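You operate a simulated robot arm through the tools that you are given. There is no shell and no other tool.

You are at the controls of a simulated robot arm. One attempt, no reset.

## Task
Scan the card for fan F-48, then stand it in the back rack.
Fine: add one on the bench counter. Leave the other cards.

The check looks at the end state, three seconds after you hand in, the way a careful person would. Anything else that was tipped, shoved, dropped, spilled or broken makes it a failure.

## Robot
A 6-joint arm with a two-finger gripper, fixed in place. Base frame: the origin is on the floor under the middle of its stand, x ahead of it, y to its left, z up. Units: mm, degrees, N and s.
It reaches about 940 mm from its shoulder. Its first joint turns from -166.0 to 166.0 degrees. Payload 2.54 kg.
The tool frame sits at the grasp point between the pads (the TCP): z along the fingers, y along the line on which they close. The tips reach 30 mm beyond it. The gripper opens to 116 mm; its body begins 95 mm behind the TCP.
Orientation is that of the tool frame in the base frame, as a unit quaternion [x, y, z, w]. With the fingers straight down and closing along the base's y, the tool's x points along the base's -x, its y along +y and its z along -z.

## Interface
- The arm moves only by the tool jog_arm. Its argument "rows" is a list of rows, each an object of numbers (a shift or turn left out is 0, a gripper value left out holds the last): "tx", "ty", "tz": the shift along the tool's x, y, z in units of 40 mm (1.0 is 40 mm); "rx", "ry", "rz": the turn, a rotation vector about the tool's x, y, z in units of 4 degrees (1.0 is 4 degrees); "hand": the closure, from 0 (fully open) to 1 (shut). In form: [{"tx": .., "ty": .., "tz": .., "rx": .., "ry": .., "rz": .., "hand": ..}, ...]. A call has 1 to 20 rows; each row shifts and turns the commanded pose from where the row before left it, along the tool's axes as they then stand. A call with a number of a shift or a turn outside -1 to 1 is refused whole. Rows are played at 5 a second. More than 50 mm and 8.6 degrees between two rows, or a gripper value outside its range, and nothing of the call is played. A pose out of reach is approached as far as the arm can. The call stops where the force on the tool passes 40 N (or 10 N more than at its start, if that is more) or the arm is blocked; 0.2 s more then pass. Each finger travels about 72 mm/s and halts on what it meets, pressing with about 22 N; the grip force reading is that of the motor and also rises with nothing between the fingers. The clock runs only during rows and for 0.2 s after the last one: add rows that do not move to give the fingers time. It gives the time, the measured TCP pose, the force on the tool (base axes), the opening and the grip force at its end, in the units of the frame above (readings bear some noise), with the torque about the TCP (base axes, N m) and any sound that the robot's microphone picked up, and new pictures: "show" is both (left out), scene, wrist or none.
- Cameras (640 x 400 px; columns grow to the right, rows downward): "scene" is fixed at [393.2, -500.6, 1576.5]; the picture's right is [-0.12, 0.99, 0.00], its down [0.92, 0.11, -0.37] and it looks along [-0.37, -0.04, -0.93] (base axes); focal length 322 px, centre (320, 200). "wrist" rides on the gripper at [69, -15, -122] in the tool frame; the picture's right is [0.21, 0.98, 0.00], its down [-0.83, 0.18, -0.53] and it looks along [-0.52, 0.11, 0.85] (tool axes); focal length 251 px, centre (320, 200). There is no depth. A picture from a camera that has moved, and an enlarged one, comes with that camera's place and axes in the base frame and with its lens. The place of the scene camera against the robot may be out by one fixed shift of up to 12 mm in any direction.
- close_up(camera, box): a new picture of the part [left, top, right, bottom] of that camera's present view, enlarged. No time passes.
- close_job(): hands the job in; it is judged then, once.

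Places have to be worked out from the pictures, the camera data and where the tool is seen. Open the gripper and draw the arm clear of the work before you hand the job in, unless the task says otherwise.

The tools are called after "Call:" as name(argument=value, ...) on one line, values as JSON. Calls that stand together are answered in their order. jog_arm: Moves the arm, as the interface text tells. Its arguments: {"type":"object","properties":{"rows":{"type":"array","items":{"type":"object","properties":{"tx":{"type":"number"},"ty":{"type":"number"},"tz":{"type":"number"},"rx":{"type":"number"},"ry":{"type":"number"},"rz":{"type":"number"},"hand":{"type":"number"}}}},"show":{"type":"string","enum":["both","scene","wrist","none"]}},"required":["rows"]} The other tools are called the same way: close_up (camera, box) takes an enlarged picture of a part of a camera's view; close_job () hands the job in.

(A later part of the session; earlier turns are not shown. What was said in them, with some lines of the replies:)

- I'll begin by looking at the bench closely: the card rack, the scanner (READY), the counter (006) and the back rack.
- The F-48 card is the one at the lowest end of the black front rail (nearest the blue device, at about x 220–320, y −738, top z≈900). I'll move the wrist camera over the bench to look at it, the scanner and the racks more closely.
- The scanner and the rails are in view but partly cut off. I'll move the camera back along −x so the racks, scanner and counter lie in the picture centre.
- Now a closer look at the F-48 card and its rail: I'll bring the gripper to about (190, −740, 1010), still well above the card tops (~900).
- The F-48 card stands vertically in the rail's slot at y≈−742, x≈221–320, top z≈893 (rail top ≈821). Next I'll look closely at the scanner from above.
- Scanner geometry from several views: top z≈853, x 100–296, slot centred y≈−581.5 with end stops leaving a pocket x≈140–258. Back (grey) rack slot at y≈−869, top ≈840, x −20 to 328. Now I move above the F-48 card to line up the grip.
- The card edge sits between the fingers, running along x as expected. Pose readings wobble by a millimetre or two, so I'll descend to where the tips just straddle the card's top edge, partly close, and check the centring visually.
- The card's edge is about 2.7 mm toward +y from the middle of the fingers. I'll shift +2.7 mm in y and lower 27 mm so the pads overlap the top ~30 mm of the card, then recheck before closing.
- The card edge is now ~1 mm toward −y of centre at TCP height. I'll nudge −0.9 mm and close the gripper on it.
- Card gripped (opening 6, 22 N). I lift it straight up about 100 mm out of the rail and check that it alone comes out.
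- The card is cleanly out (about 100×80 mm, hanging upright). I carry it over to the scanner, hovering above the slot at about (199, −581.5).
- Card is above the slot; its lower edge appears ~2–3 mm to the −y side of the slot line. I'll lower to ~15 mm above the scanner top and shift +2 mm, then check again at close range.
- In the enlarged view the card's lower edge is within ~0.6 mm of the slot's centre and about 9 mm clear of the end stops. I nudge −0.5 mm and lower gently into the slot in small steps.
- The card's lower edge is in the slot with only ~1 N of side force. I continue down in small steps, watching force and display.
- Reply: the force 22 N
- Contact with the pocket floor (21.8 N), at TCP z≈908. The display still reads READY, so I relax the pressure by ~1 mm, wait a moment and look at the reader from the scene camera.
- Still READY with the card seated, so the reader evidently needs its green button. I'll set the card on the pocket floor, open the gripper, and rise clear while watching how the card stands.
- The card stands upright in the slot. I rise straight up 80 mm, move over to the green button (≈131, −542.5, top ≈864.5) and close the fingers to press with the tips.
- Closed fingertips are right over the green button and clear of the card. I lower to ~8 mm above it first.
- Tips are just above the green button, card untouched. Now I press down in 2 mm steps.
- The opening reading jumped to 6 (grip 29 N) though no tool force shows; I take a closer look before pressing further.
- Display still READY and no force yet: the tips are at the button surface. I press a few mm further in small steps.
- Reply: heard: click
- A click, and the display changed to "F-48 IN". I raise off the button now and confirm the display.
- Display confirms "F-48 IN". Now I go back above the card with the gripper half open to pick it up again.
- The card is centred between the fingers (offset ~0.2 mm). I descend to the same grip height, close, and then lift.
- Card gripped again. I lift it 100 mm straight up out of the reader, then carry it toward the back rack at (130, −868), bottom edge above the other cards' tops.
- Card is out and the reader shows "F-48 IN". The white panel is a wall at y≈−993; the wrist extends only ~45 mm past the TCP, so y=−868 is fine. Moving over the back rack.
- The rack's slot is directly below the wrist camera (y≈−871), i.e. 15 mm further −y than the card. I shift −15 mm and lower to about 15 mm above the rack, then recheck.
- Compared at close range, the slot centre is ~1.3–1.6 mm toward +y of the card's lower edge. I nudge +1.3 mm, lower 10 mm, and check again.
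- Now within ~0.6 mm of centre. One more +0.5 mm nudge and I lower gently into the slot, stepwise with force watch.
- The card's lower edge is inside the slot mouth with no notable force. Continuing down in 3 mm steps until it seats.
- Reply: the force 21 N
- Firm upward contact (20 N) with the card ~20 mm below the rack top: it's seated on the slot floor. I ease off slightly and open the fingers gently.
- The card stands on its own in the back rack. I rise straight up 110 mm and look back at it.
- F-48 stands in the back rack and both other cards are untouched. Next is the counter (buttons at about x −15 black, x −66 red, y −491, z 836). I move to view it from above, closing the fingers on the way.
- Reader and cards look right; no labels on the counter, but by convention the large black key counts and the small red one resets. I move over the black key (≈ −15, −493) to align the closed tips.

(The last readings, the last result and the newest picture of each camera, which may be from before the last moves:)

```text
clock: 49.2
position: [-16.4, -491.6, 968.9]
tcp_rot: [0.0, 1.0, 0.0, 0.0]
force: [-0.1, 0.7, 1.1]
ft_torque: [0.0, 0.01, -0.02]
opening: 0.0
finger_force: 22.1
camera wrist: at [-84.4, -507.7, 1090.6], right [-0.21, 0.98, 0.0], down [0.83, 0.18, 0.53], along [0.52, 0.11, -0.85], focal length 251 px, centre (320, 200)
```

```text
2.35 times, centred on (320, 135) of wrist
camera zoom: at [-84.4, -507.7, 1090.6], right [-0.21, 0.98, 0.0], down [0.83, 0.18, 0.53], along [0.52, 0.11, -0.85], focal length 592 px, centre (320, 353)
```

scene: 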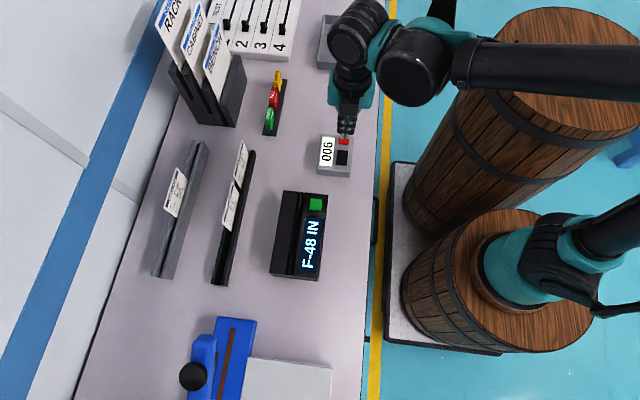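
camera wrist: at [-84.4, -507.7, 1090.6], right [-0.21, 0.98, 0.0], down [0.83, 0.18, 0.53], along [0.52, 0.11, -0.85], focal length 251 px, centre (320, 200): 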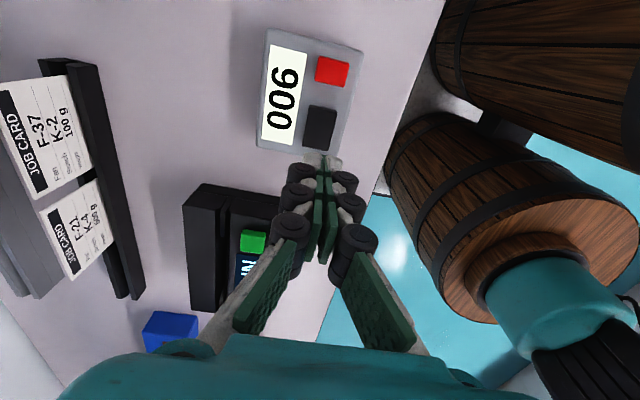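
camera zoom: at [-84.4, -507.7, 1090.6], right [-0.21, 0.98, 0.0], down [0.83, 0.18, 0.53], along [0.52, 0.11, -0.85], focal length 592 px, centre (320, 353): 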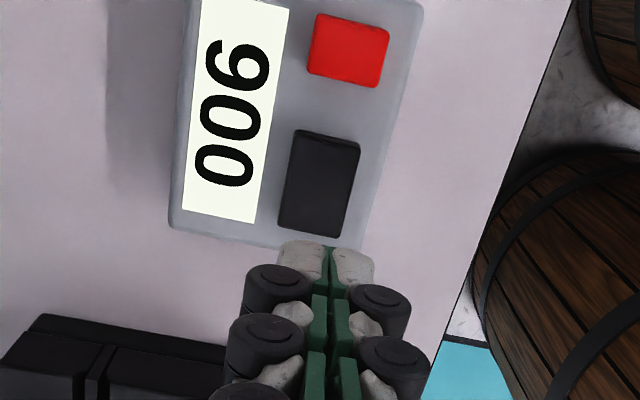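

The black key is right under the tips (within ~2 mm), the red key is ~50 mm away. I lower to about 15 mm above it.

Call:
jog_arm(rows=[{"tx": -0.05, "tz": 0.3}, {"tz": 0.6}, {"tz": 0.6}, {"tz": 0.4}, {}], show="wrist")

Call:
close_up(camera="wrist", box=[220, 50, 420, 220])

Call:
close_up(camera="scene", box=[300, 110, 380, 190])

```text
clock: 50.4
position: [-11.5, -492.1, 892.3]
tcp_rot: [0.001, 1.0, 0.0, 0.0]
force: [-0.5, -0.2, -0.4]
ft_torque: [-0.01, 0.04, 0.04]
opening: 0.0
finger_force: 21.9
camera wrist: at [-81.0, -508.4, 1013.9], right [-0.21, 0.98, 0.0], down [0.83, 0.18, 0.53], along [0.52, 0.11, -0.85], focal length 251 px, centre (320, 200)
```

wrist: 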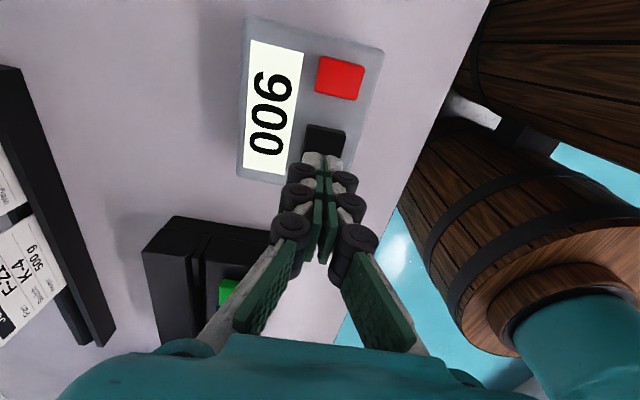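

```text
2.35 times, centred on (320, 135) of wrist
camera zoom: at [-81.0, -508.4, 1013.9], right [-0.21, 0.98, 0.0], down [0.83, 0.18, 0.53], along [0.52, 0.11, -0.85], focal length 592 px, centre (320, 353)
```

zoom: 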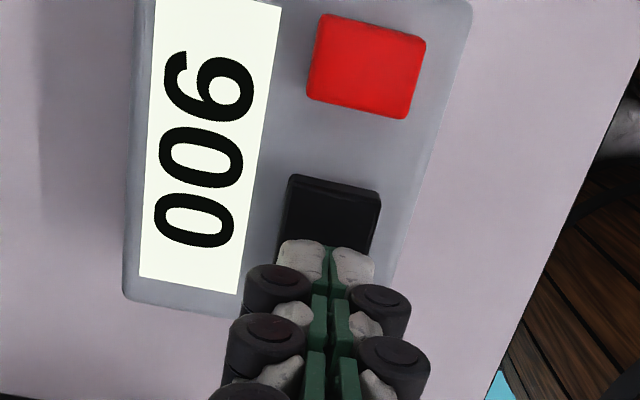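

```text
5.00 times, centred on (340, 150) of scene
camera zoom: at [393.2, -500.6, 1576.5], right [-0.12, 0.99, 0.0], down [0.92, 0.11, -0.37], along [-0.37, -0.04, -0.93], focal length 1611 px, centre (220, 450)
```

zoom: 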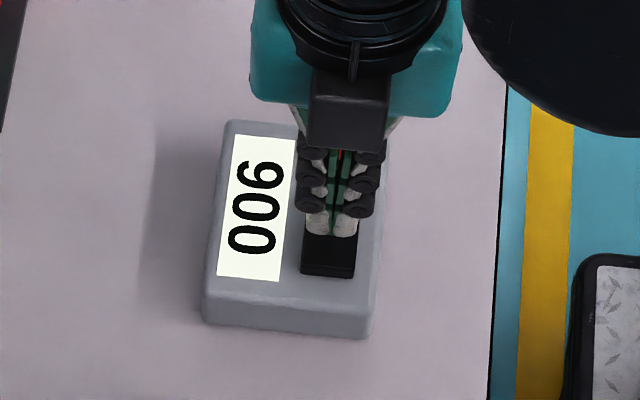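

Tips are over the black key, still above it. Lowering in 2 mm steps.

Call:
jog_arm(rows=[{"tz": 0.05}, {"tz": 0.05}, {"tz": 0.05}, {"tz": 0.05}, {"tz": 0.05}, {"tz": 0.05}], show="wrist")

Call:
close_up(camera="scene", box=[300, 110, 380, 190])

```text
clock: 51.8
position: [-14.1, -493.7, 879.7]
tcp_rot: [0.0, 1.0, 0.0, 0.0]
force: [-0.2, 0.5, -0.2]
ft_torque: [0.03, -0.01, 0.0]
opening: 0.0
finger_force: 22.5
camera wrist: at [-82.1, -508.4, 1001.9], right [-0.21, 0.98, 0.0], down [0.83, 0.18, 0.53], along [0.52, 0.11, -0.85], focal length 251 px, centre (320, 200)
```

wrist: 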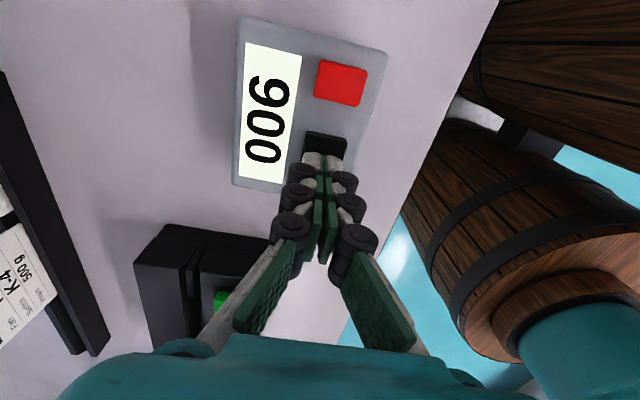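

```text
5.00 times, centred on (340, 150) of scene
camera zoom: at [393.2, -500.6, 1576.5], right [-0.12, 0.99, 0.0], down [0.92, 0.11, -0.37], along [-0.37, -0.04, -0.93], focal length 1611 px, centre (220, 450)
```

zoom: 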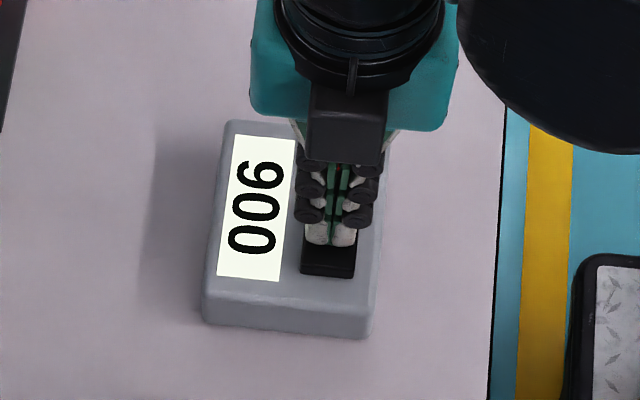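

No contact yet (tips ≈ z 849). I go on down in 2 mm steps, keeping each call short so that I press once only.

Call:
jog_arm(rows=[{"tz": 0.05}, {"tz": 0.05}, {"tz": 0.05}], show="wrist")

```text
clock: 52.6
position: [-12.0, -492.1, 873.7]
tcp_rot: [0.001, 1.0, 0.0, 0.001]
force: [-0.4, -0.1, -0.2]
ft_torque: [-0.03, -0.02, 0.0]
opening: 6.2
finger_force: 28.2
camera wrist: at [-81.8, -508.3, 995.3], right [-0.21, 0.98, 0.0], down [0.83, 0.18, 0.53], along [0.52, 0.11, -0.85], focal length 251 px, centre (320, 200)
```

wrist: 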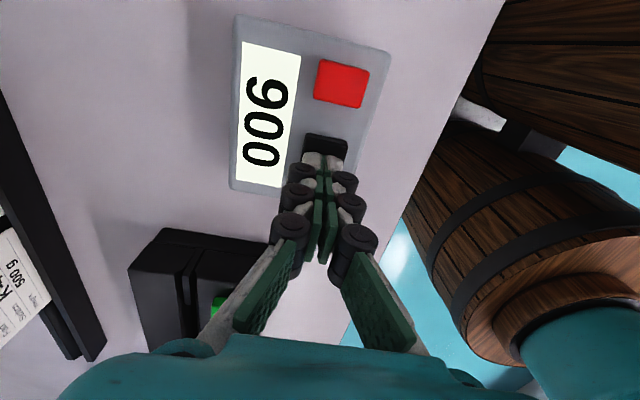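

The opening reading shows the same first-touch sign as at the green button. I press on by small steps until the click.

Call:
jog_arm(rows=[{"tz": 0.04}, {"tz": 0.04}], show="wrist")

```text
clock: 53.2
position: [-13.5, -491.6, 870.2]
tcp_rot: [-0.001, 1.0, 0.0, 0.0]
force: [-0.6, 0.1, 1.5]
ft_torque: [-0.06, 0.0, 0.02]
opening: 6.0
finger_force: 29.1
heard: click
camera wrist: at [-81.3, -508.3, 992.5], right [-0.21, 0.98, 0.0], down [0.83, 0.18, 0.53], along [0.52, 0.11, -0.85], focal length 251 px, centre (320, 200)
```

wrist: 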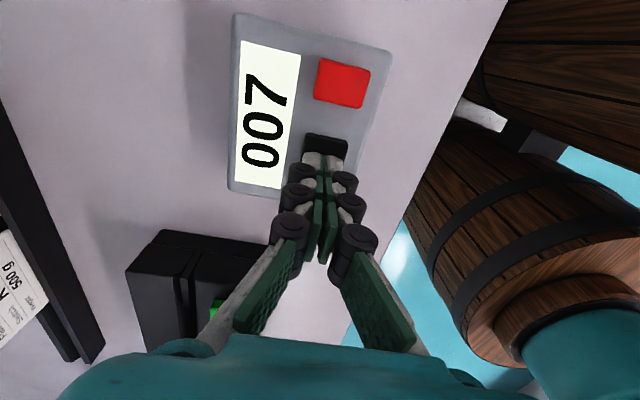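

A click, and the counter now reads 007. I lift straight off the key and draw the arm up and clear, opening the gripper.

Call:
jog_arm(rows=[{"tz": -0.3}, {"tz": -0.6}, {"tz": -0.9}, {"tz": -0.9}, {"tz": -0.9}, {"tz": -0.9}, {"tz": -0.9, "ty": 0.3, "hand": 0.0}, {"tz": -0.9, "ty": 0.5}, {"tx": -0.6, "ty": 0.7}, {"tx": -0.6, "ty": 0.7}, {}, {}, {}], show="both")

Call:
close_up(camera="scene", box=[130, 100, 380, 300])

Call:
close_up(camera="scene", box=[140, 130, 260, 290])

```text
clock: 56.0
position: [36.1, -405.6, 1122.1]
tcp_rot: [-0.001, 1.0, 0.001, 0.0]
force: [-0.6, -0.9, 0.2]
ft_torque: [0.01, 0.04, -0.02]
opening: 115.8
finger_force: 0.0
camera wrist: at [-34.2, -420.8, 1244.8], right [-0.21, 0.98, 0.0], down [0.83, 0.18, 0.53], along [0.52, 0.11, -0.85], focal length 251 px, centre (320, 200)
```

scene: 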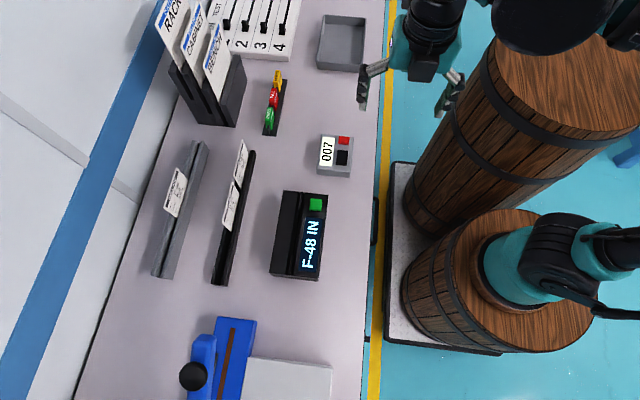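
wrist: 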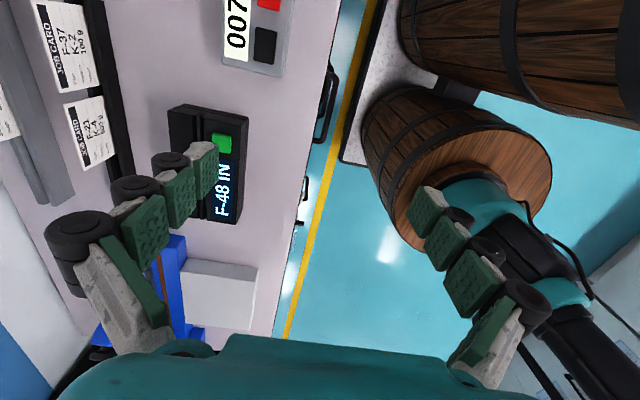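

```text
2.00 times, centred on (255, 200) of scene
camera zoom: at [393.2, -500.6, 1576.5], right [-0.12, 0.99, 0.0], down [0.92, 0.11, -0.37], along [-0.37, -0.04, -0.93], focal length 644 px, centre (450, 200)
```

zoom: 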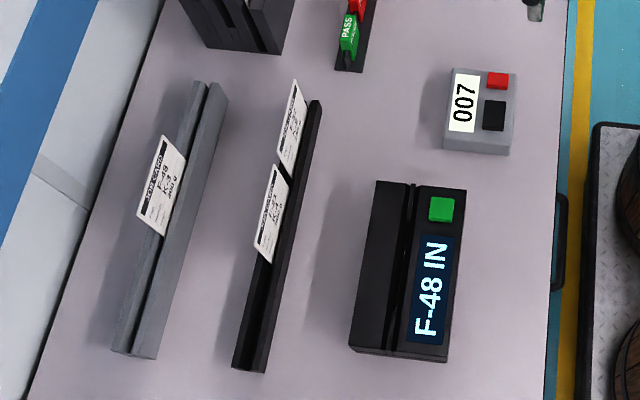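

```text
2.50 times, centred on (200, 210) of scene
camera zoom: at [393.2, -500.6, 1576.5], right [-0.12, 0.99, 0.0], down [0.92, 0.11, -0.37], along [-0.37, -0.04, -0.93], focal length 806 px, centre (620, 175)
```

zoom: 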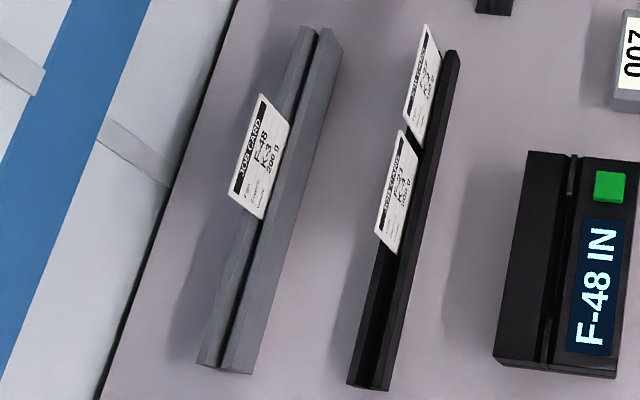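

The end state looks right: the reader shows "F-48 IN", F-48 stands in the back rack, and the counter reads 007. The other two cards haven't moved, and the open gripper is well clear, so I'm handing the job in.

Call:
close_job()

```text
The job is handed in.
```

The card for fan F-48 is scanned and standing in the back rack, and the bench counter has gone from 006 to 007. I've handed the job in, but no result has come back yet.

- **Scan:** The reader stayed on READY when I only inserted the card. I pressed its green button once, and the display changed to "F-48 IN".
- **Back rack:** The card stands upright on its own in the grey rack's slot, leaning very slightly.
- **Counter:** The two keys have no labels. I took the large black one to be the count key and left the red one alone; one press added one.
- **"Fine":** I took this to mean the fan passed, so I added one. The reader only said "F-48 IN", with no pass or fail.
- **Everything else:** The F-37 and F-21 cards are still in the front rail, and the last pictures show nothing else moved. The gripper is open and the arm is clear of the bench.
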